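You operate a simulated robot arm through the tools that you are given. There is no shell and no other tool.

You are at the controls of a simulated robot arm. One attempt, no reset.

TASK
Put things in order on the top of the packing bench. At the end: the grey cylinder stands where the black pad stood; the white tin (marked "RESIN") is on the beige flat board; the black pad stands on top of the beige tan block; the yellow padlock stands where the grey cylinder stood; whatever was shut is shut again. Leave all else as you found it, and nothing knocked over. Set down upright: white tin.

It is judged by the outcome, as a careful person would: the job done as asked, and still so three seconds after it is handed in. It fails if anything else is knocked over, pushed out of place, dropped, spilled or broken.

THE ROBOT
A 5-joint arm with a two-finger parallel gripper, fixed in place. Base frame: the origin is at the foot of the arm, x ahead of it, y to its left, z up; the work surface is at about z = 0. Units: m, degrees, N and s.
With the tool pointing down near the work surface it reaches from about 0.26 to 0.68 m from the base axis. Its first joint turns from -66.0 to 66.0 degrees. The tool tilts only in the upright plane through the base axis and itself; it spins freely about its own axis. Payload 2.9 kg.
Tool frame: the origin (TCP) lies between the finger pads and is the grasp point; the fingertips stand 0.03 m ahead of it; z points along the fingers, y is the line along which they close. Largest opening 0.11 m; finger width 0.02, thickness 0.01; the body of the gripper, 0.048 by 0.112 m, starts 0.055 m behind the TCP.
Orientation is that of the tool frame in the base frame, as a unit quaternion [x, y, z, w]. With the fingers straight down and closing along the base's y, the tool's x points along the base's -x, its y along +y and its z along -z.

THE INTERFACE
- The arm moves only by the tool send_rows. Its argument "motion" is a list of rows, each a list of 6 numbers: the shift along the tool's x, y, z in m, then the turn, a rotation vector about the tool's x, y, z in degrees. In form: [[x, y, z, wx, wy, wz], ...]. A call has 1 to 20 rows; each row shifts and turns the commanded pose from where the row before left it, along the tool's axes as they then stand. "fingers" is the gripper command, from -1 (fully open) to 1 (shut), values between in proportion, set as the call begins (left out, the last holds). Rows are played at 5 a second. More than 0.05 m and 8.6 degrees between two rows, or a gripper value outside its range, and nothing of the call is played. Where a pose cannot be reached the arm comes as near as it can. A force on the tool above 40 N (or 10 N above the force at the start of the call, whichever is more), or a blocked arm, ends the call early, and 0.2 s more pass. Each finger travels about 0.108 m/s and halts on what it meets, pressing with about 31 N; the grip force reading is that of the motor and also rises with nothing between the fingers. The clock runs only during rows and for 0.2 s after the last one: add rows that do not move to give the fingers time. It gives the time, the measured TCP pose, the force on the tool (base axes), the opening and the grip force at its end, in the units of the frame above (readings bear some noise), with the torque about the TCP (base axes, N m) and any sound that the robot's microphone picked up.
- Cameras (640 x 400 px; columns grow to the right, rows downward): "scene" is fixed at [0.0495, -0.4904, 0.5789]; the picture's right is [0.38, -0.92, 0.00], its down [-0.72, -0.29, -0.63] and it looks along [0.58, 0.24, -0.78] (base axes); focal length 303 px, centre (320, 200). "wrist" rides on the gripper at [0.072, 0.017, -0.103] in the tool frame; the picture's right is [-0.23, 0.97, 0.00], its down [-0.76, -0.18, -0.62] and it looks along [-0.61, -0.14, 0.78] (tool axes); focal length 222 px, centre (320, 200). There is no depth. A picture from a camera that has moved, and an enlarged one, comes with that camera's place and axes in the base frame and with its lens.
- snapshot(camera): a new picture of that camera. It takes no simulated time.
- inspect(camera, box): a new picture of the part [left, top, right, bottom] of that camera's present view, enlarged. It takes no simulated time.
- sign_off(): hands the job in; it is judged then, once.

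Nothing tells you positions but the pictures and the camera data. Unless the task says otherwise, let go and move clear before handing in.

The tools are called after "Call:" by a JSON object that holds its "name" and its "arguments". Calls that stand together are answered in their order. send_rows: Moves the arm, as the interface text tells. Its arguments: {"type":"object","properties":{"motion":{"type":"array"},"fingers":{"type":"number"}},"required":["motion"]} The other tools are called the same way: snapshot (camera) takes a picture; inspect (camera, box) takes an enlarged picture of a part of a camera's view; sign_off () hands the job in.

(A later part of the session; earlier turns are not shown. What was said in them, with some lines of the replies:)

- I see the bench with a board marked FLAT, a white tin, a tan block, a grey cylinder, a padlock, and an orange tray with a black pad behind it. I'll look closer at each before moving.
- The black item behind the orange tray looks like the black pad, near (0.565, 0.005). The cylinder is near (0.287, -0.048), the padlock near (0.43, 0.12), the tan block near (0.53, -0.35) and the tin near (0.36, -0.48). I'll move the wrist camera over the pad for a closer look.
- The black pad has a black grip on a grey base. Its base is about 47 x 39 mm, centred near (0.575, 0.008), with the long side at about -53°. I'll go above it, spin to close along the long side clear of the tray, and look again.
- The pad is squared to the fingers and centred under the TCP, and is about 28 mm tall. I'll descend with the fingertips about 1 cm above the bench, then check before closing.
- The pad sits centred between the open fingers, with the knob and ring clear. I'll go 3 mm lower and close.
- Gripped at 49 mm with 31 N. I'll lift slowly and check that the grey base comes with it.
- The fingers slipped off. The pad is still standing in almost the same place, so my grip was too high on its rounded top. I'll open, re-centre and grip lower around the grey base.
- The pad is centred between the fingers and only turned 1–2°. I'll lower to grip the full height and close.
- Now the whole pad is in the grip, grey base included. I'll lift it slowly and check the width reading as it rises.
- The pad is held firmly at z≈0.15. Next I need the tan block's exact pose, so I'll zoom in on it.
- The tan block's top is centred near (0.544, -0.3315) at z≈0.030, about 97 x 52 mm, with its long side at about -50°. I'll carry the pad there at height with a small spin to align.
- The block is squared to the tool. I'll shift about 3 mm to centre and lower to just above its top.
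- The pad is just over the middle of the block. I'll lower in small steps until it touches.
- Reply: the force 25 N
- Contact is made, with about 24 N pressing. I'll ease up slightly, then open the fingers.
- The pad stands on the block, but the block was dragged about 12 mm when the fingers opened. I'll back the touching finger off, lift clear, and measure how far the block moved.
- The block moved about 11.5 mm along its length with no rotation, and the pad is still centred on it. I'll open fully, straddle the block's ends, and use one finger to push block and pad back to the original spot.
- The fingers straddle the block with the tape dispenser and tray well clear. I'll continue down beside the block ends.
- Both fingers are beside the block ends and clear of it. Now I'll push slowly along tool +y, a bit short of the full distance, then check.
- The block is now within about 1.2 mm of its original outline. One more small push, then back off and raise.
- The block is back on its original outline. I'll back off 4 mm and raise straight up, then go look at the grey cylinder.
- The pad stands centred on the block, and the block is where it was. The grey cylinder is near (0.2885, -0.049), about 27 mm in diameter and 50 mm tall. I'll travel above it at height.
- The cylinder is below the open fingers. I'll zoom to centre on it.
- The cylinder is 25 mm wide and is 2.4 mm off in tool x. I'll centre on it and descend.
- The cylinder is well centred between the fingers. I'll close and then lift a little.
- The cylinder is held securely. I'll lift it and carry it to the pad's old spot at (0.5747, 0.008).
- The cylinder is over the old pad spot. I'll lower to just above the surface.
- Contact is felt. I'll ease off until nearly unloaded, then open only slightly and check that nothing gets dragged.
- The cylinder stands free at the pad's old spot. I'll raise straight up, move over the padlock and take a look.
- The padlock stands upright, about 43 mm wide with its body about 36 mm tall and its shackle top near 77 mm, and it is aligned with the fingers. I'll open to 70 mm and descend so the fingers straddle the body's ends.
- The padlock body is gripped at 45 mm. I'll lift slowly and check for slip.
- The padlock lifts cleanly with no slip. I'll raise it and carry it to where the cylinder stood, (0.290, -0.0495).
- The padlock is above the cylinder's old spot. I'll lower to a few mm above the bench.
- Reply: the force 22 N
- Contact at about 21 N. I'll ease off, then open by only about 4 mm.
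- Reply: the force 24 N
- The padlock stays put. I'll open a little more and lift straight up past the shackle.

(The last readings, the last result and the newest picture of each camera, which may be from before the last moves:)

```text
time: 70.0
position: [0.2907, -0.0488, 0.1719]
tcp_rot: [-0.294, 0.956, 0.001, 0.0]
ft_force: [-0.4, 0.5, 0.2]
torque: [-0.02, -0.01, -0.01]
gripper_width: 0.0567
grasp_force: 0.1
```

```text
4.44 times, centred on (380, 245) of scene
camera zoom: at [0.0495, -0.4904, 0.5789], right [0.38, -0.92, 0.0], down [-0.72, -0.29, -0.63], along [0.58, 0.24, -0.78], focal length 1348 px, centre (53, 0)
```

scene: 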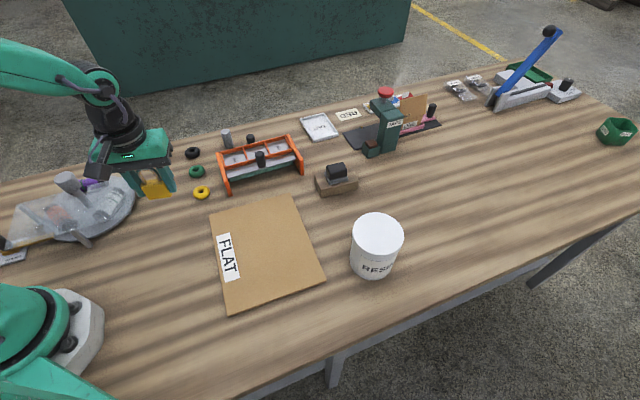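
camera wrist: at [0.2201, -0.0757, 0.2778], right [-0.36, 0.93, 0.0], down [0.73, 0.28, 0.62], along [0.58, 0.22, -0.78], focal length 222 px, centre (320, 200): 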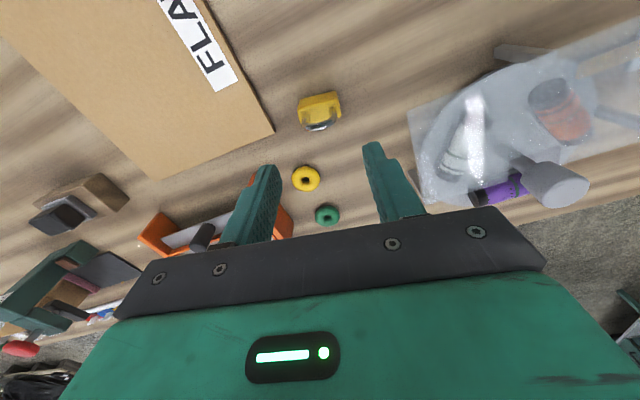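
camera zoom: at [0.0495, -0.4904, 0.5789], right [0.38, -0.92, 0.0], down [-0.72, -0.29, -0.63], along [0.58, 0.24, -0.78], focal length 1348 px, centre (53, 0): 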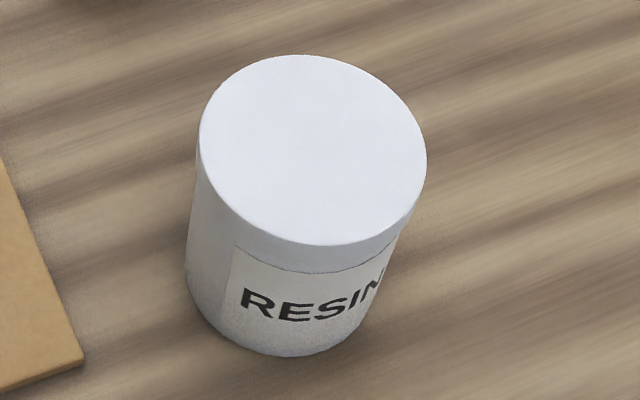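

The padlock stands where the cylinder was. Now the tin: about 94 mm wide and 110 mm tall, near (0.37, -0.476), so clearance inside the 110 mm opening is tight. I'll move well above it, open fully, and measure.

Call:
{"name": "send_rows", "arguments": {"motion": [[0, 0, -0.025, 0, 0, 0], [0, 0, -0.02, 0, 0, 0], [0.01163, -0.02649, 0, 0, 0, 0], [0.01163, -0.02649, 0, 0, 0, 0], [0.01163, -0.02649, 0, 0, 0, 0], [0.01163, -0.02649, 0, 0, 0, 0], [0.01163, -0.02649, 0, 0, 0, 0], [0.01163, -0.02649, 0, 0, 0, 0], [0.01163, -0.02649, 0, 0, 0, 0], [0.01163, -0.02649, 0, 0, 0, 0], [0.01163, -0.02649, 0, 0, 0, 0], [0.01163, -0.02649, 0, 0, 0, 0], [0.01163, -0.02649, 0, 0, 0, 0], [0.01163, -0.02649, 0, 0, 0, 0], [0.01163, -0.02649, 0, 0, 0, 0], [0.01163, -0.02649, 0, 0, 0, 0], [0.01163, -0.02649, 0, 0, 0, 0], [0, 0, 0, 0, 0, 0]], "fingers": -1}}

Call:
{"name": "snapshot", "arguments": {"camera": "wrist"}}

Call:
{"name": "snapshot", "arguments": {"camera": "scene"}}

```text
time: 73.8
position: [0.3713, -0.4761, 0.2172]
tcp_rot: [-0.294, 0.956, 0.0, -0.001]
ft_force: [-0.7, -0.5, 0.3]
torque: [-0.01, 0.0, -0.02]
gripper_width: 0.1101
grasp_force: 0.1
```

```text
taken
camera wrist: at [0.3008, -0.5028, 0.3216], right [-0.36, 0.93, 0.0], down [0.73, 0.28, 0.62], along [0.58, 0.22, -0.78], focal length 222 px, centre (320, 200)
```

wrist: 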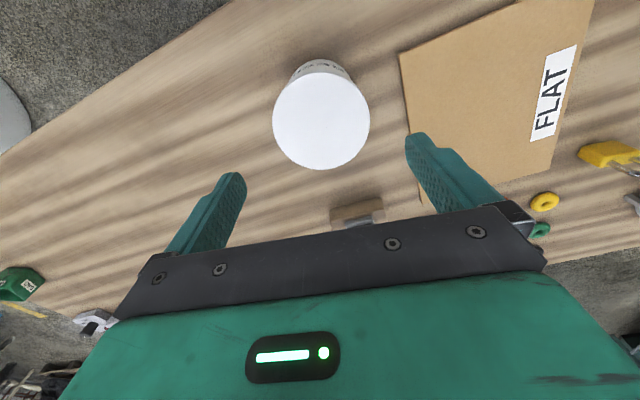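

```text
taken
```

scene: 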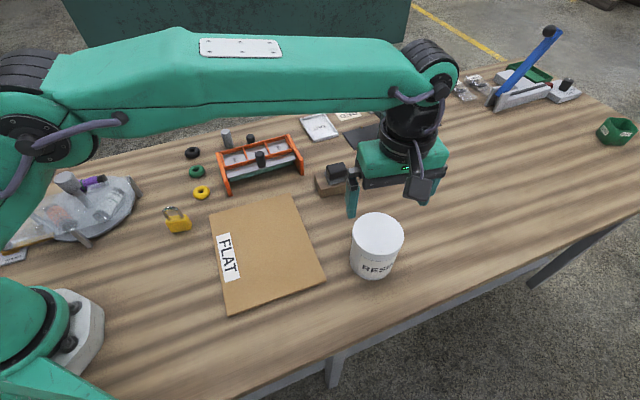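

Call:
{"name": "inspect", "arguments": {"camera": "wrist", "box": [240, 40, 400, 190]}}

Call:
{"name": "inspect", "arguments": {"camera": "scene", "box": [335, 205, 415, 285]}}

```text
2.67 times, centred on (320, 115) of wrist
camera zoom: at [0.3008, -0.5028, 0.3216], right [-0.36, 0.93, 0.0], down [0.73, 0.28, 0.62], along [0.58, 0.22, -0.78], focal length 592 px, centre (320, 427)
```

zoom: 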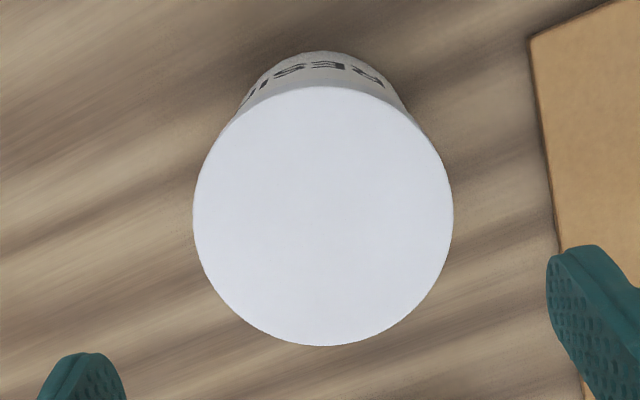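

```text
5.00 times, centred on (375, 245) of scene
camera zoom: at [0.0495, -0.4904, 0.5789], right [0.38, -0.92, 0.0], down [-0.72, -0.29, -0.63], along [0.58, 0.24, -0.78], focal length 1517 px, centre (45, -25)
```

zoom: 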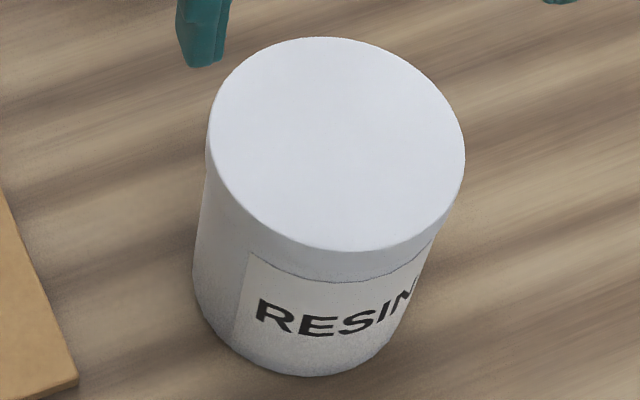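

The tin's axis is about 6.5 mm off in tool x and well centred in y, with a lid about 95 mm wide. I'll correct, descend to just above the lid and re-check the alignment.

Call:
{"name": "send_rows", "arguments": {"motion": [[-0.0065, -0.0006, 0, 0, 0, 0], [0, 0, 0.02, 0, 0, 0], [0, 0, 0.02, 0, 0, 0], [0, 0, 0.015, 0, 0, 0], [0, 0, 0.007, 0, 0, 0], [0, 0, 0, 0, 0, 0]]}}

Call:
{"name": "snapshot", "arguments": {"camera": "wrist"}}

Call:
{"name": "inspect", "arguments": {"camera": "scene", "box": [320, 150, 440, 290]}}

```text
time: 75.2
position: [0.3765, -0.474, 0.1555]
tcp_rot: [-0.293, 0.956, 0.0, 0.0]
ft_force: [0.5, 0.2, -0.3]
torque: [0.0, 0.0, 0.01]
gripper_width: 0.1103
grasp_force: 0.1
```

```text
taken
camera wrist: at [0.3059, -0.4999, 0.2599], right [-0.36, 0.93, 0.0], down [0.73, 0.28, 0.62], along [0.58, 0.22, -0.78], focal length 222 px, centre (320, 200)
```

wrist: 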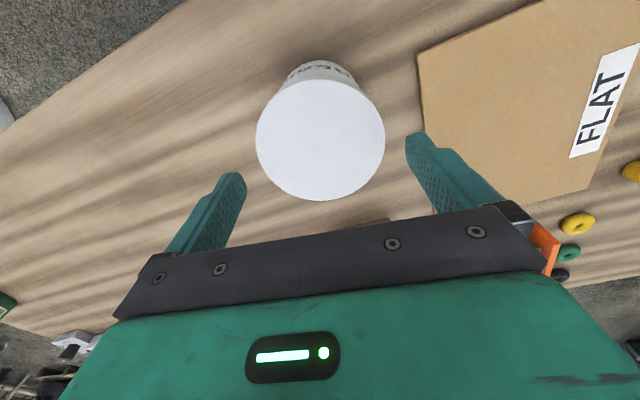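

```text
2.86 times, centred on (380, 220) of scene
camera zoom: at [0.0495, -0.4904, 0.5789], right [0.38, -0.92, 0.0], down [-0.72, -0.29, -0.63], along [0.58, 0.24, -0.78], focal length 867 px, centre (149, 143)
```

zoom: 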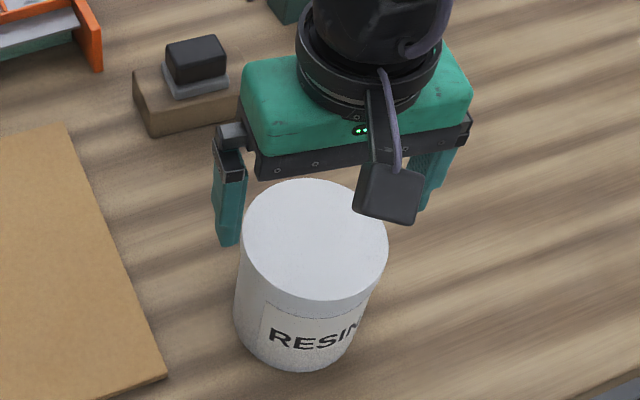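

Call:
{"name": "inspect", "arguments": {"camera": "wrist", "box": [220, 50, 440, 210]}}

```text
2.50 times, centred on (330, 130) of wrist
camera zoom: at [0.3059, -0.4999, 0.2599], right [-0.36, 0.93, 0.0], down [0.73, 0.28, 0.62], along [0.58, 0.22, -0.78], focal length 555 px, centre (295, 375)
```

zoom: 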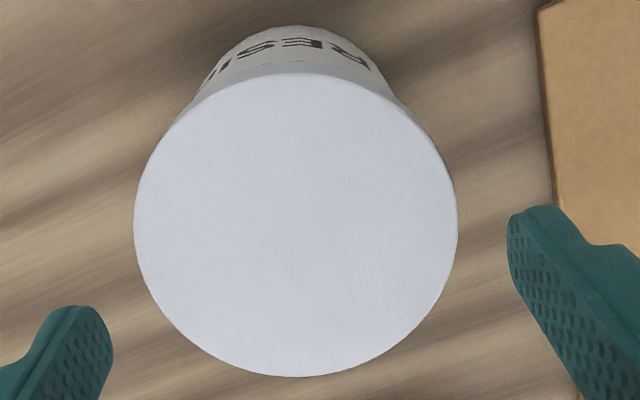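

The tin is centred between the fingers with about 8 mm of clearance per side. I'll descend partway alongside the lid and check.

Call:
{"name": "send_rows", "arguments": {"motion": [[0, 0, 0.015, 0, 0, 0], [0, 0, 0.015, 0, 0, 0], [0, 0, 0.007, 0, 0, 0], [0, 0, 0, 0, 0, 0]]}}

Call:
{"name": "inspect", "arguments": {"camera": "wrist", "box": [160, 50, 480, 250]}}

Call:
{"name": "inspect", "arguments": {"camera": "scene", "box": [320, 150, 440, 290]}}

```text
time: 76.2
position: [0.3761, -0.473, 0.1175]
tcp_rot: [-0.294, 0.956, 0.0, 0.0]
ft_force: [0.6, -0.8, 0.5]
torque: [-0.01, 0.04, -0.01]
gripper_width: 0.11
grasp_force: 0.1
```

```text
2.00 times, centred on (320, 150) of wrist
camera zoom: at [0.3061, -0.4997, 0.223], right [-0.36, 0.93, 0.0], down [0.73, 0.28, 0.62], along [0.58, 0.22, -0.78], focal length 444 px, centre (320, 300)
```

zoom: 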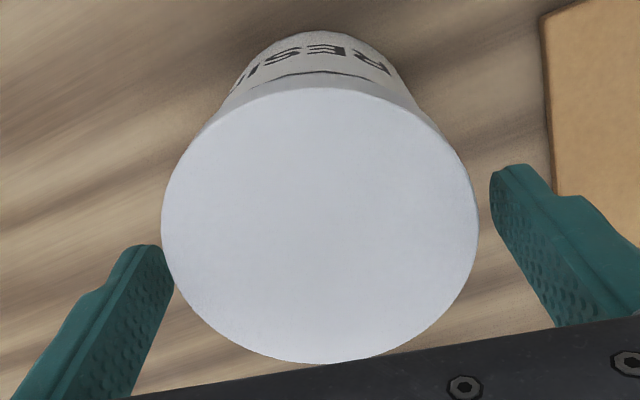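

```text
2.86 times, centred on (380, 220) of scene
camera zoom: at [0.0495, -0.4904, 0.5789], right [0.38, -0.92, 0.0], down [-0.72, -0.29, -0.63], along [0.58, 0.24, -0.78], focal length 867 px, centre (149, 143)
```

zoom: 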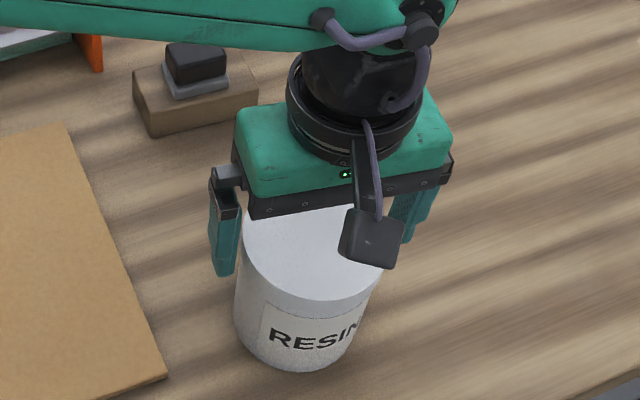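

Clearance looks even on both sides. I'll continue down to the gripping height, keeping the palm about 2 cm above the lid.

Call:
{"name": "send_rows", "arguments": {"motion": [[0, 0, 0.012, 0, 0, 0], [0, 0, 0.012, 0, 0, 0], [0, 0, 0.01, 0, 0, 0], [0, 0, 0.008, 0, 0, 0], [0, 0, 0, 0, 0, 0]]}}

Call:
{"name": "inspect", "arguments": {"camera": "wrist", "box": [160, 50, 480, 250]}}

Call:
{"name": "inspect", "arguments": {"camera": "scene", "box": [320, 150, 440, 290]}}

```text
time: 77.4
position: [0.376, -0.4728, 0.0763]
tcp_rot: [-0.294, 0.956, 0.0, -0.001]
ft_force: [-0.6, 0.1, 0.2]
torque: [-0.02, -0.02, 0.0]
gripper_width: 0.1101
grasp_force: 0.0
```

```text
2.00 times, centred on (320, 150) of wrist
camera zoom: at [0.3059, -0.4994, 0.1813], right [-0.36, 0.93, 0.0], down [0.73, 0.28, 0.62], along [0.58, 0.22, -0.78], focal length 444 px, centre (320, 300)
```

zoom: 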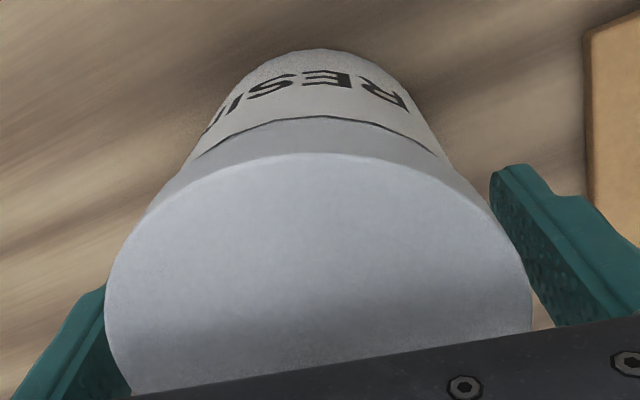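

```text
2.86 times, centred on (380, 220) of scene
camera zoom: at [0.0495, -0.4904, 0.5789], right [0.38, -0.92, 0.0], down [-0.72, -0.29, -0.63], along [0.58, 0.24, -0.78], focal length 867 px, centre (149, 143)
```

zoom: 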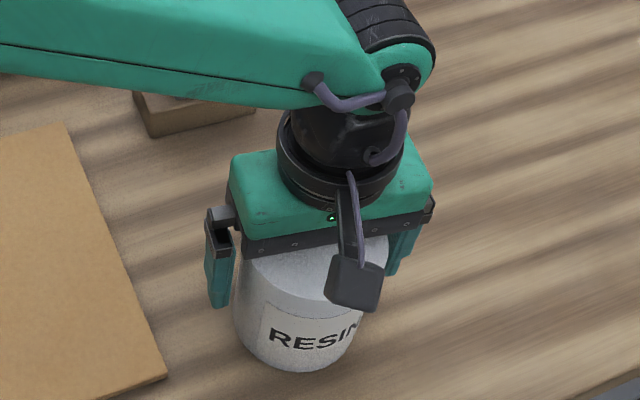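

Both fingers are alongside the tin. Closing now.

Call:
{"name": "send_rows", "arguments": {"motion": [[0, 0, 0.006, 0, 0, 0], [0, 0, 0, 0, 0, 0]]}}

Call:
{"name": "send_rows", "arguments": {"motion": [[0, 0, 0, 0, 0, 0], [0, 0, 0, 0, 0, 0], [0, 0, 0, 0, 0, 0]], "fingers": 1}}

Call:
{"name": "inspect", "arguments": {"camera": "wrist", "box": [160, 50, 480, 250]}}

Call:
{"name": "inspect", "arguments": {"camera": "scene", "box": [320, 150, 440, 290]}}

```text
time: 78.0
position: [0.3767, -0.4733, 0.0703]
tcp_rot: [-0.294, 0.956, 0.0, 0.001]
ft_force: [-0.2, 0.6, -0.1]
torque: [0.03, -0.02, -0.02]
gripper_width: 0.1098
grasp_force: 0.1
```

```text
time: 78.8
position: [0.3752, -0.4728, 0.0715]
tcp_rot: [-0.295, 0.956, 0.0, 0.0]
ft_force: [-1.6, 0.9, 0.5]
torque: [-0.09, -0.05, -0.01]
gripper_width: 0.0934
grasp_force: 30.9
```

```text
2.00 times, centred on (320, 150) of wrist
camera zoom: at [0.3058, -0.4997, 0.1756], right [-0.36, 0.93, 0.0], down [0.73, 0.28, 0.62], along [0.58, 0.22, -0.78], focal length 444 px, centre (320, 300)
```

zoom: 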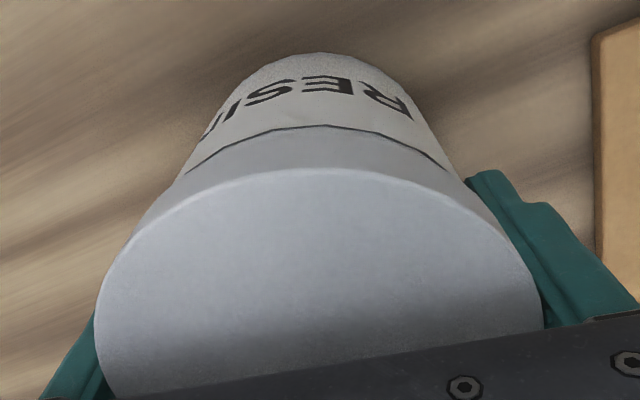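

```text
2.86 times, centred on (380, 220) of scene
camera zoom: at [0.0495, -0.4904, 0.5789], right [0.38, -0.92, 0.0], down [-0.72, -0.29, -0.63], along [0.58, 0.24, -0.78], focal length 867 px, centre (149, 143)
```

zoom: 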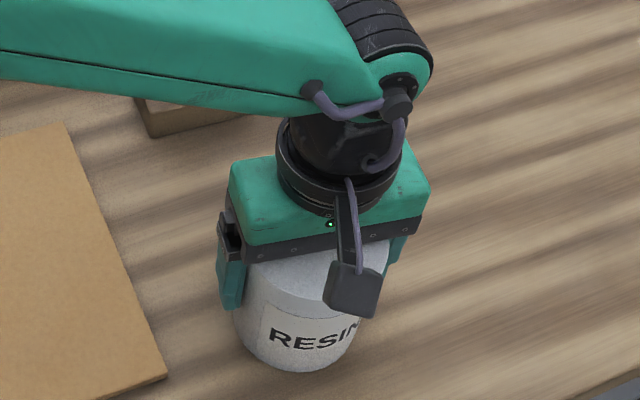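

The tin is gripped at 93.4 mm. I'll lift 8 mm and check that the tin rises in one piece and the weight is carried.

Call:
{"name": "send_rows", "arguments": {"motion": [[0, 0, -0.002, 0, 0, 0], [0, 0, -0.003, 0, 0, 0], [0, 0, -0.003, 0, 0, 0], [0, 0, 0, 0, 0, 0]]}}

Call:
{"name": "inspect", "arguments": {"camera": "wrist", "box": [160, 50, 480, 250]}}

Call:
{"name": "inspect", "arguments": {"camera": "scene", "box": [320, 150, 440, 290]}}

```text
time: 79.8
position: [0.3755, -0.473, 0.0796]
tcp_rot: [-0.295, 0.956, 0.001, 0.0]
ft_force: [-0.4, 0.0, -4.6]
torque: [0.01, -0.01, 0.01]
gripper_width: 0.0936
grasp_force: 31.2
```

```text
2.00 times, centred on (320, 150) of wrist
camera zoom: at [0.3057, -0.4996, 0.1832], right [-0.36, 0.93, 0.0], down [0.73, 0.28, 0.62], along [0.58, 0.22, -0.78], focal length 444 px, centre (320, 300)
```

zoom: 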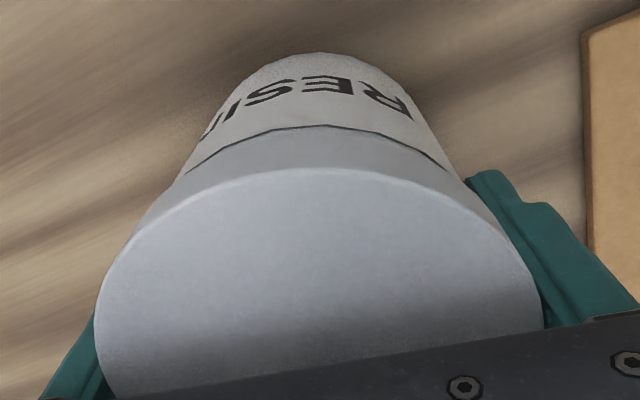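

```text
2.86 times, centred on (380, 220) of scene
camera zoom: at [0.0495, -0.4904, 0.5789], right [0.38, -0.92, 0.0], down [-0.72, -0.29, -0.63], along [0.58, 0.24, -0.78], focal length 867 px, centre (149, 143)
```

zoom: 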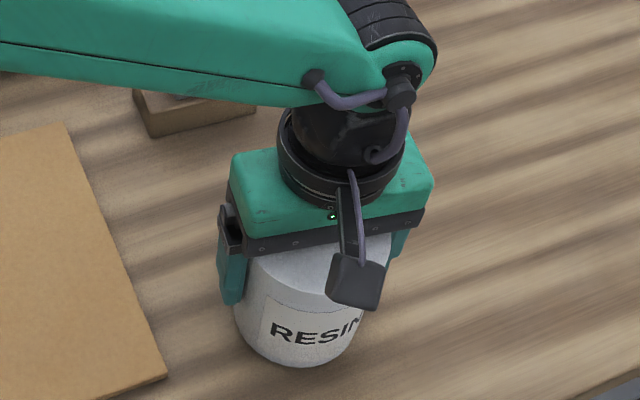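

The tin came up whole, about 0.46 kg with its lid on. I'll lift it higher and carry it over the board's centre at about (0.322, -0.243).

Call:
{"name": "send_rows", "arguments": {"motion": [[0, 0, -0.01, 0, 0, 0], [0, 0, -0.02, 0, 0, 0], [0, 0, -0.02, 0, 0, 0], [-0.0043, 0.01098, 0, 0, 0, 0], [-0.0086, 0.02197, 0, 0, 0, 0], [-0.0086, 0.02197, 0, 0, 0, 0], [-0.0086, 0.02197, 0, 0, 0, 0], [-0.0086, 0.02197, 0, 0, 0, 0], [-0.0086, 0.02197, 0, 0, 0, 0], [-0.0086, 0.02197, 0, 0, 0, 0], [-0.0086, 0.02197, 0, 0, 0, 0], [-0.0086, 0.02197, 0, 0, 0, 0], [-0.0086, 0.02197, 0, 0, 0, 0], [-0.0043, 0.01098, 0, 0, 0, 0], [0, 0, 0, 0, 0, 0]]}}

Call:
{"name": "snapshot", "arguments": {"camera": "scene"}}

Call:
{"name": "snapshot", "arguments": {"camera": "wrist"}}

```text
time: 83.0
position: [0.3235, -0.2434, 0.1301]
tcp_rot: [-0.293, 0.956, 0.0, 0.0]
ft_force: [-0.2, 0.1, -4.3]
torque: [-0.01, 0.01, 0.02]
gripper_width: 0.0937
grasp_force: 31.5
```

```text
taken
```

scene: 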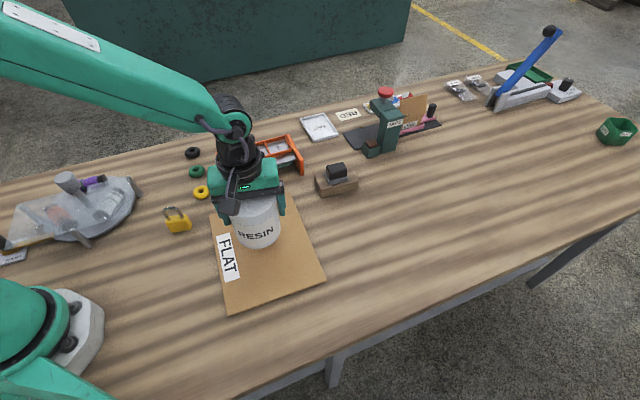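

```text
taken
camera wrist: at [0.2531, -0.2696, 0.2336], right [-0.36, 0.93, 0.0], down [0.73, 0.28, 0.62], along [0.58, 0.22, -0.78], focal length 222 px, centre (320, 200)
```

wrist: 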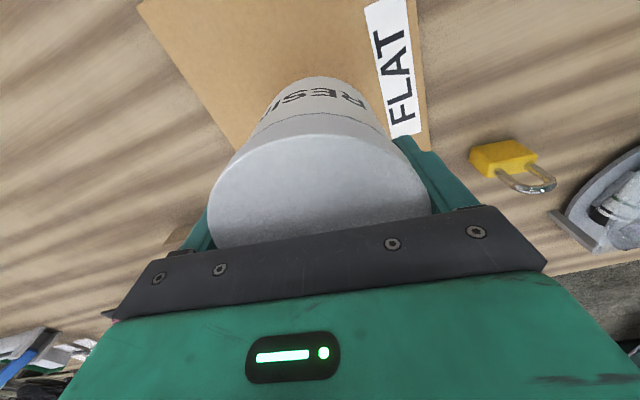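

The tin hangs upright over the middle of the board. I'll lower it to just above the board and then in fine steps.

Call:
{"name": "send_rows", "arguments": {"motion": [[0, 0, 0.012, 0, 0, 0], [0, 0, 0.014, 0, 0, 0], [0, 0, 0.01, 0, 0, 0], [0, 0, 0.006, 0, 0, 0], [0, 0, 0.003, 0, 0, 0], [0, 0, 0, 0, 0, 0]]}}

Call:
{"name": "send_rows", "arguments": {"motion": [[0, 0, 0.0015, 0, 0, 0], [0, 0, 0, 0, 0, 0]]}}

Call:
{"name": "inspect", "arguments": {"camera": "scene", "box": [200, 170, 330, 310]}}

```text
time: 84.4
position: [0.3224, -0.2436, 0.0852]
tcp_rot: [-0.294, 0.956, 0.0, 0.0]
ft_force: [0.2, 0.3, -3.6]
torque: [0.01, 0.01, -0.04]
gripper_width: 0.0937
grasp_force: 31.0
```

```text
time: 85.0
position: [0.3231, -0.2432, 0.084]
tcp_rot: [-0.294, 0.956, 0.0, 0.0]
ft_force: [-0.5, 0.3, -3.7]
torque: [0.0, -0.01, 0.0]
gripper_width: 0.0934
grasp_force: 30.8
```

```text
2.86 times, centred on (265, 240) of scene
camera zoom: at [0.0495, -0.4904, 0.5789], right [0.38, -0.92, 0.0], down [-0.72, -0.29, -0.63], along [0.58, 0.24, -0.78], focal length 867 px, centre (477, 86)
```

zoom: 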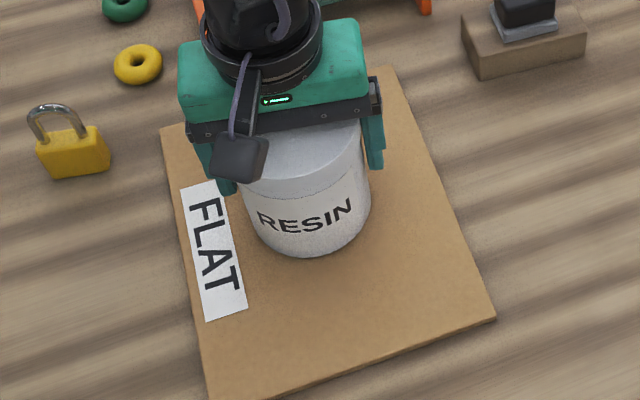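

Call:
{"name": "send_rows", "arguments": {"motion": [[0, 0, 0.0015, 0, 0, 0], [0, 0, 0, 0, 0, 0]]}}

Call:
{"name": "send_rows", "arguments": {"motion": [[0, 0, 0.001, 0, 0, 0], [0, 0, 0, 0, 0, 0]]}}

Call:
{"name": "send_rows", "arguments": {"motion": [[0, 0, 0.001, 0, 0, 0], [0, 0, 0, 0, 0, 0]]}}

```text
time: 85.6
position: [0.3233, -0.2435, 0.0806]
tcp_rot: [-0.293, 0.956, 0.0, 0.0]
ft_force: [0.2, -0.2, -3.9]
torque: [0.0, -0.05, 0.0]
gripper_width: 0.0938
grasp_force: 31.6
```

```text
time: 86.2
position: [0.3226, -0.2426, 0.081]
tcp_rot: [-0.294, 0.956, 0.0, 0.0]
ft_force: [-0.8, 1.9, 1.3]
torque: [0.11, 0.04, -0.04]
gripper_width: 0.0937
grasp_force: 31.6
```

```text
time: 86.8
position: [0.3229, -0.2433, 0.0807]
tcp_rot: [-0.294, 0.956, 0.001, 0.0]
ft_force: [-7.5, 3.1, 22.4]
torque: [0.38, 0.65, -0.05]
gripper_width: 0.0939
grasp_force: 30.7
```

The tin is touching the board. I'll ease back up a millimetre and then open slightly.

Call:
{"name": "send_rows", "arguments": {"motion": [[0, 0, -0.001, 0, 0, 0], [0, 0, 0, 0, 0, 0]]}}

Call:
{"name": "inspect", "arguments": {"camera": "scene", "box": [200, 170, 330, 310]}}

```text
time: 87.4
position: [0.324, -0.2423, 0.0796]
tcp_rot: [-0.294, 0.956, -0.001, 0.001]
ft_force: [-2.5, 1.2, 12.7]
torque: [0.25, 0.35, -0.06]
gripper_width: 0.0935
grasp_force: 31.1
```

```text
2.86 times, centred on (265, 240) of scene
camera zoom: at [0.0495, -0.4904, 0.579], right [0.38, -0.92, 0.0], down [-0.72, -0.29, -0.63], along [0.58, 0.24, -0.78], focal length 867 px, centre (477, 86)
```

zoom: 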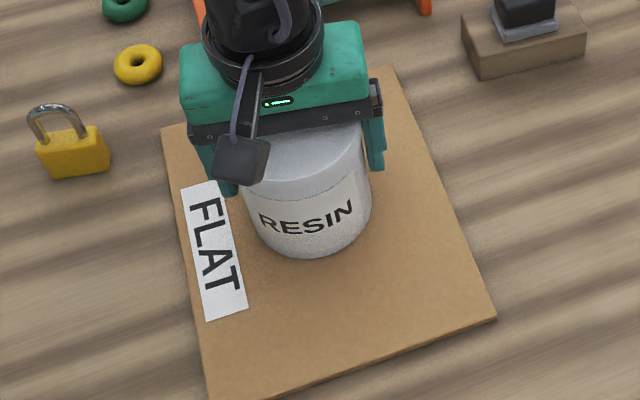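

Call:
{"name": "send_rows", "arguments": {"motion": [[0, 0, -0.0006, 0, 0, 0], [0, 0, 0, 0, 0, 0]]}}

Call:
{"name": "send_rows", "arguments": {"motion": [[0, 0, 0, 0, 0, 0], [0, 0, 0, 0, 0, 0]], "fingers": -0.78}}

Call:
{"name": "inspect", "arguments": {"camera": "scene", "box": [200, 170, 330, 310]}}

Call:
{"name": "inspect", "arguments": {"camera": "wrist", "box": [160, 50, 480, 250]}}

```text
time: 88.0
position: [0.3231, -0.2428, 0.081]
tcp_rot: [-0.294, 0.956, 0.0, 0.001]
ft_force: [1.1, -1.8, -1.4]
torque: [-0.07, -0.18, -0.02]
gripper_width: 0.0938
grasp_force: 31.1
```

```text
time: 88.6
position: [0.3233, -0.2429, 0.0801]
tcp_rot: [-0.294, 0.956, 0.0, 0.0]
ft_force: [0.4, -0.3, 0.3]
torque: [0.01, 0.03, -0.04]
gripper_width: 0.098
grasp_force: 0.0
```

```text
2.86 times, centred on (265, 240) of scene
camera zoom: at [0.0495, -0.4904, 0.5789], right [0.38, -0.92, 0.0], down [-0.72, -0.29, -0.63], along [0.58, 0.24, -0.78], focal length 867 px, centre (477, 86)
```

zoom: 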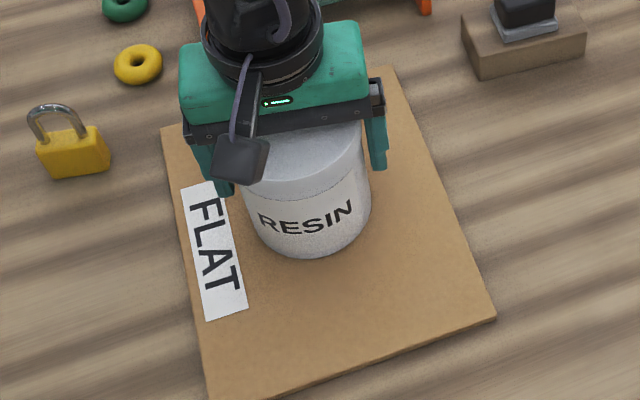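

```text
2.00 times, centred on (320, 150) of wrist
camera zoom: at [0.2535, -0.2693, 0.1849], right [-0.36, 0.93, 0.0], down [0.73, 0.28, 0.62], along [0.58, 0.22, -0.78], focal length 444 px, centre (320, 300)
```

zoom: 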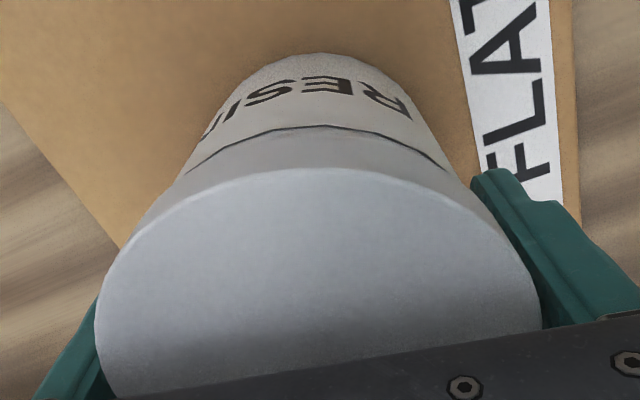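

The tin stands on the board, released. I'll open fully, then raise straight up.

Call:
{"name": "send_rows", "arguments": {"motion": [[0, 0, 0, 0, 0, 0], [0, 0, 0, 0, 0, 0], [0, 0, -0.005, 0, 0, 0], [0, 0, -0.01, 0, 0, 0], [0, 0, -0.02, 0, 0, 0], [0, 0, -0.025, 0, 0, 0], [0, 0, -0.03, 0, 0, 0], [0, 0, -0.03, 0, 0, 0], [0, 0, -0.03, 0, 0, 0], [0, 0, 0, 0, 0, 0]], "fingers": -1}}

Call:
{"name": "snapshot", "arguments": {"camera": "scene"}}

Call:
{"name": "snapshot", "arguments": {"camera": "wrist"}}

```text
time: 90.8
position: [0.3215, -0.2441, 0.2301]
tcp_rot: [-0.294, 0.956, 0.0, 0.0]
ft_force: [-0.3, -0.4, -0.7]
torque: [-0.01, 0.01, 0.0]
gripper_width: 0.1101
grasp_force: 0.1
```

```text
taken
```

scene: 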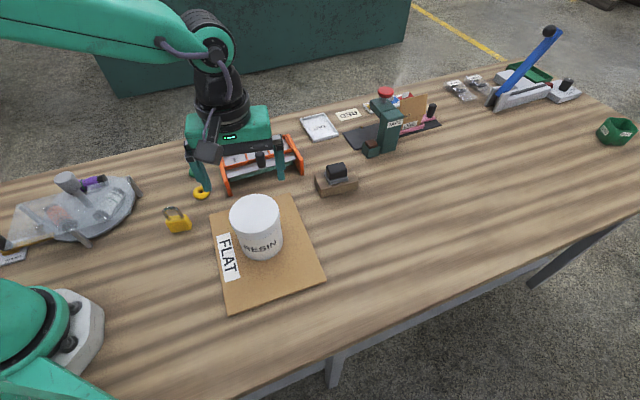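

```text
taken
camera wrist: at [0.2525, -0.2693, 0.3344], right [-0.36, 0.93, 0.0], down [0.73, 0.28, 0.62], along [0.58, 0.22, -0.78], focal length 222 px, centre (320, 200)
```

wrist: 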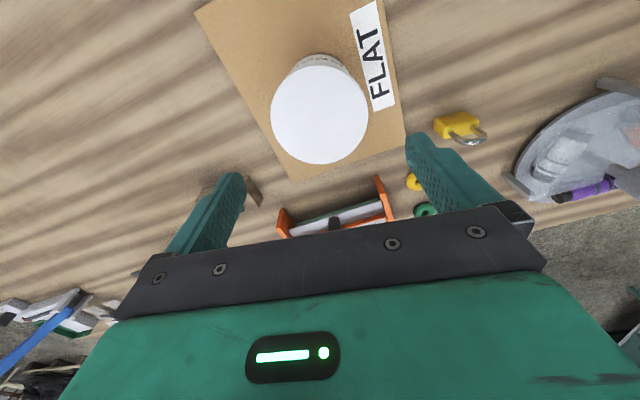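

All four moves are done. I'll return the arm near its start pose so the whole bench is visible, and compare everything with the first picture.

Call:
{"name": "send_rows", "arguments": {"motion": [[-0.0173, 0.00877, -0.002, 0, 0, 0], [-0.0173, 0.00877, -0.002, 0, 0, 0], [-0.0173, 0.00877, -0.002, 0, 0, 0], [-0.0173, 0.00877, -0.002, 0, 0, 0], [-0.0173, 0.00877, -0.002, 0, 0, 0], [-0.0173, 0.00877, -0.002, 0, 0, 0], [-0.0173, 0.00877, -0.002, 0, 0, 0], [-0.0173, 0.00877, -0.002, 0, 0, 0], [-0.0173, 0.00877, -0.002, 0, 0, 0], [-0.0173, 0.00877, -0.002, 0, 0, 0], [0, 0, 0, 0, 0, 8.5], [0, 0, 0, 0, 0, 8.5], [0, 0, 0, 0, 0, 8.5], [0, 0, 0, 0, 0, 8.5], [0, 0, 0, 0, 0, 0]]}}

Call:
{"name": "snapshot", "arguments": {"camera": "scene"}}

Call:
{"name": "inspect", "arguments": {"camera": "scene", "box": [120, 100, 320, 225]}}

Call:
{"name": "inspect", "arguments": {"camera": "scene", "box": [200, 160, 440, 310]}}

Call:
{"name": "inspect", "arguments": {"camera": "scene", "box": [0, 140, 200, 265]}}

Call:
{"name": "inspect", "arguments": {"camera": "scene", "box": [300, 70, 460, 200]}}

Call:
{"name": "snapshot", "arguments": {"camera": "wrist"}}

```text
time: 94.0
position: [0.4164, -0.0734, 0.252]
tcp_rot: [-0.001, 1.0, 0.0, 0.0]
ft_force: [-0.9, -0.2, 0.3]
torque: [-0.02, 0.04, 0.02]
gripper_width: 0.11
grasp_force: 0.2
```

```text
taken
```

scene: 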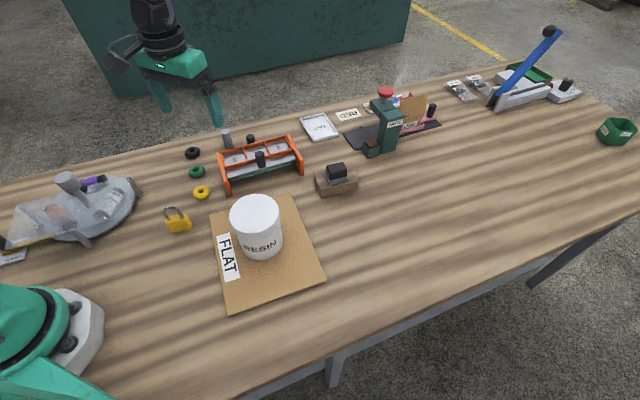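

```text
3.20 times, centred on (220, 162) of scene
camera zoom: at [0.0495, -0.4904, 0.5789], right [0.38, -0.92, 0.0], down [-0.72, -0.29, -0.63], along [0.58, 0.24, -0.78], focal length 971 px, centre (640, 320)
```

zoom: 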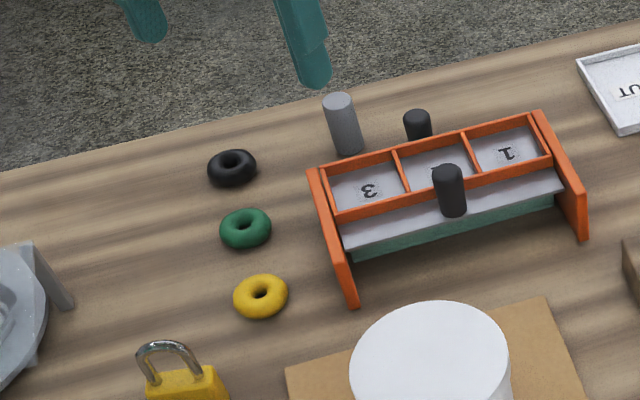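

```text
2.67 times, centred on (320, 235) of scene
camera zoom: at [0.0495, -0.4904, 0.5789], right [0.38, -0.92, 0.0], down [-0.72, -0.29, -0.63], along [0.58, 0.24, -0.78], focal length 809 px, centre (320, 107)
```

zoom: 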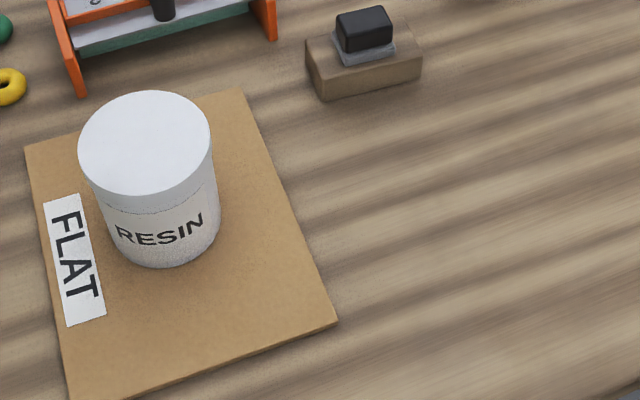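

```text
3.20 times, centred on (100, 202) of scene
camera zoom: at [0.0495, -0.4904, 0.5789], right [0.38, -0.92, 0.0], down [-0.72, -0.29, -0.63], along [0.58, 0.24, -0.78], focal length 971 px, centre (1024, 192)
```

zoom: 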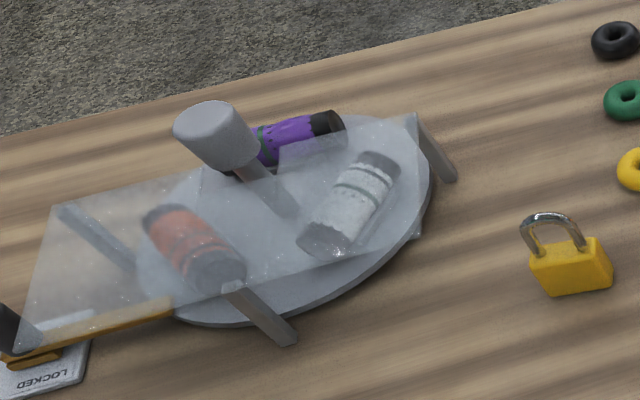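

```text
3.08 times, centred on (380, 135) of scene
camera zoom: at [0.0495, -0.4904, 0.5789], right [0.38, -0.92, 0.0], down [-0.72, -0.29, -0.63], along [0.58, 0.24, -0.78], focal length 933 px, centre (135, 400)
```

zoom: 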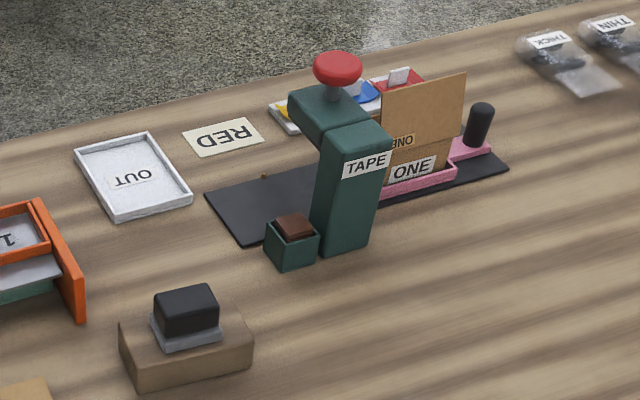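

```text
taken
camera wrist: at [0.3439, -0.0556, 0.355], right [0.23, 0.97, 0.0], down [0.76, -0.18, 0.62], along [0.61, -0.14, -0.78], focal length 222 px, centre (320, 200)
```

wrist: 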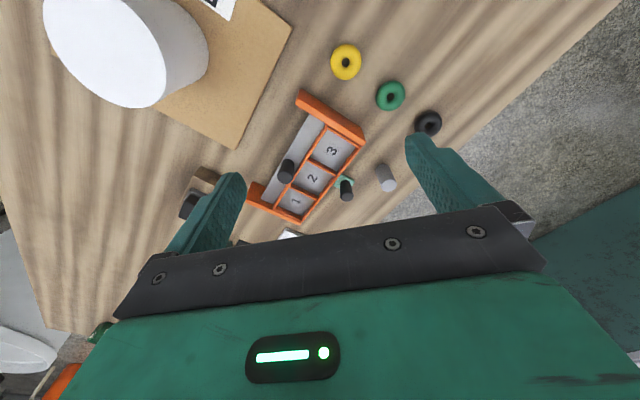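

Everything matches the request:
- The grey cylinder stands at the pad's old spot.
- The black pad is on the tan block, which is back on its original outline.
- The padlock stands where the cylinder was.
- The tin is upright on the board with its lid on.

Nothing else has moved, and the arm is clear. Handing in.

Call:
{"name": "sign_off", "arguments": {}}

```text
The job is handed in.
```

The bench is in order as you asked, and I've handed the job in. I don't have the judge's verdict.

- **Grey cylinder:** it stands where the black pad stood.
- **Black pad:** it stands on top of the tan block, near the middle.
- **Yellow padlock:** it stands upright where the grey cylinder was.
- **White tin (RESIN):** it is upright on the beige board near the middle, with its lid on.
- **Shut things:** I opened nothing, so there was nothing to shut again.

Two things went wrong along the way:
- **Pad grip:** my first grip on the pad slipped off. It stayed standing and shifted by only a few millimetres.
- **Tan block:** it was dragged about 12 mm when I let go of the pad. I pushed it back until its outline matched the first picture.

The last pictures show nothing knocked over, and everything else I compared with the first pictures was in its original place. The gripper is open and clear of the bench.
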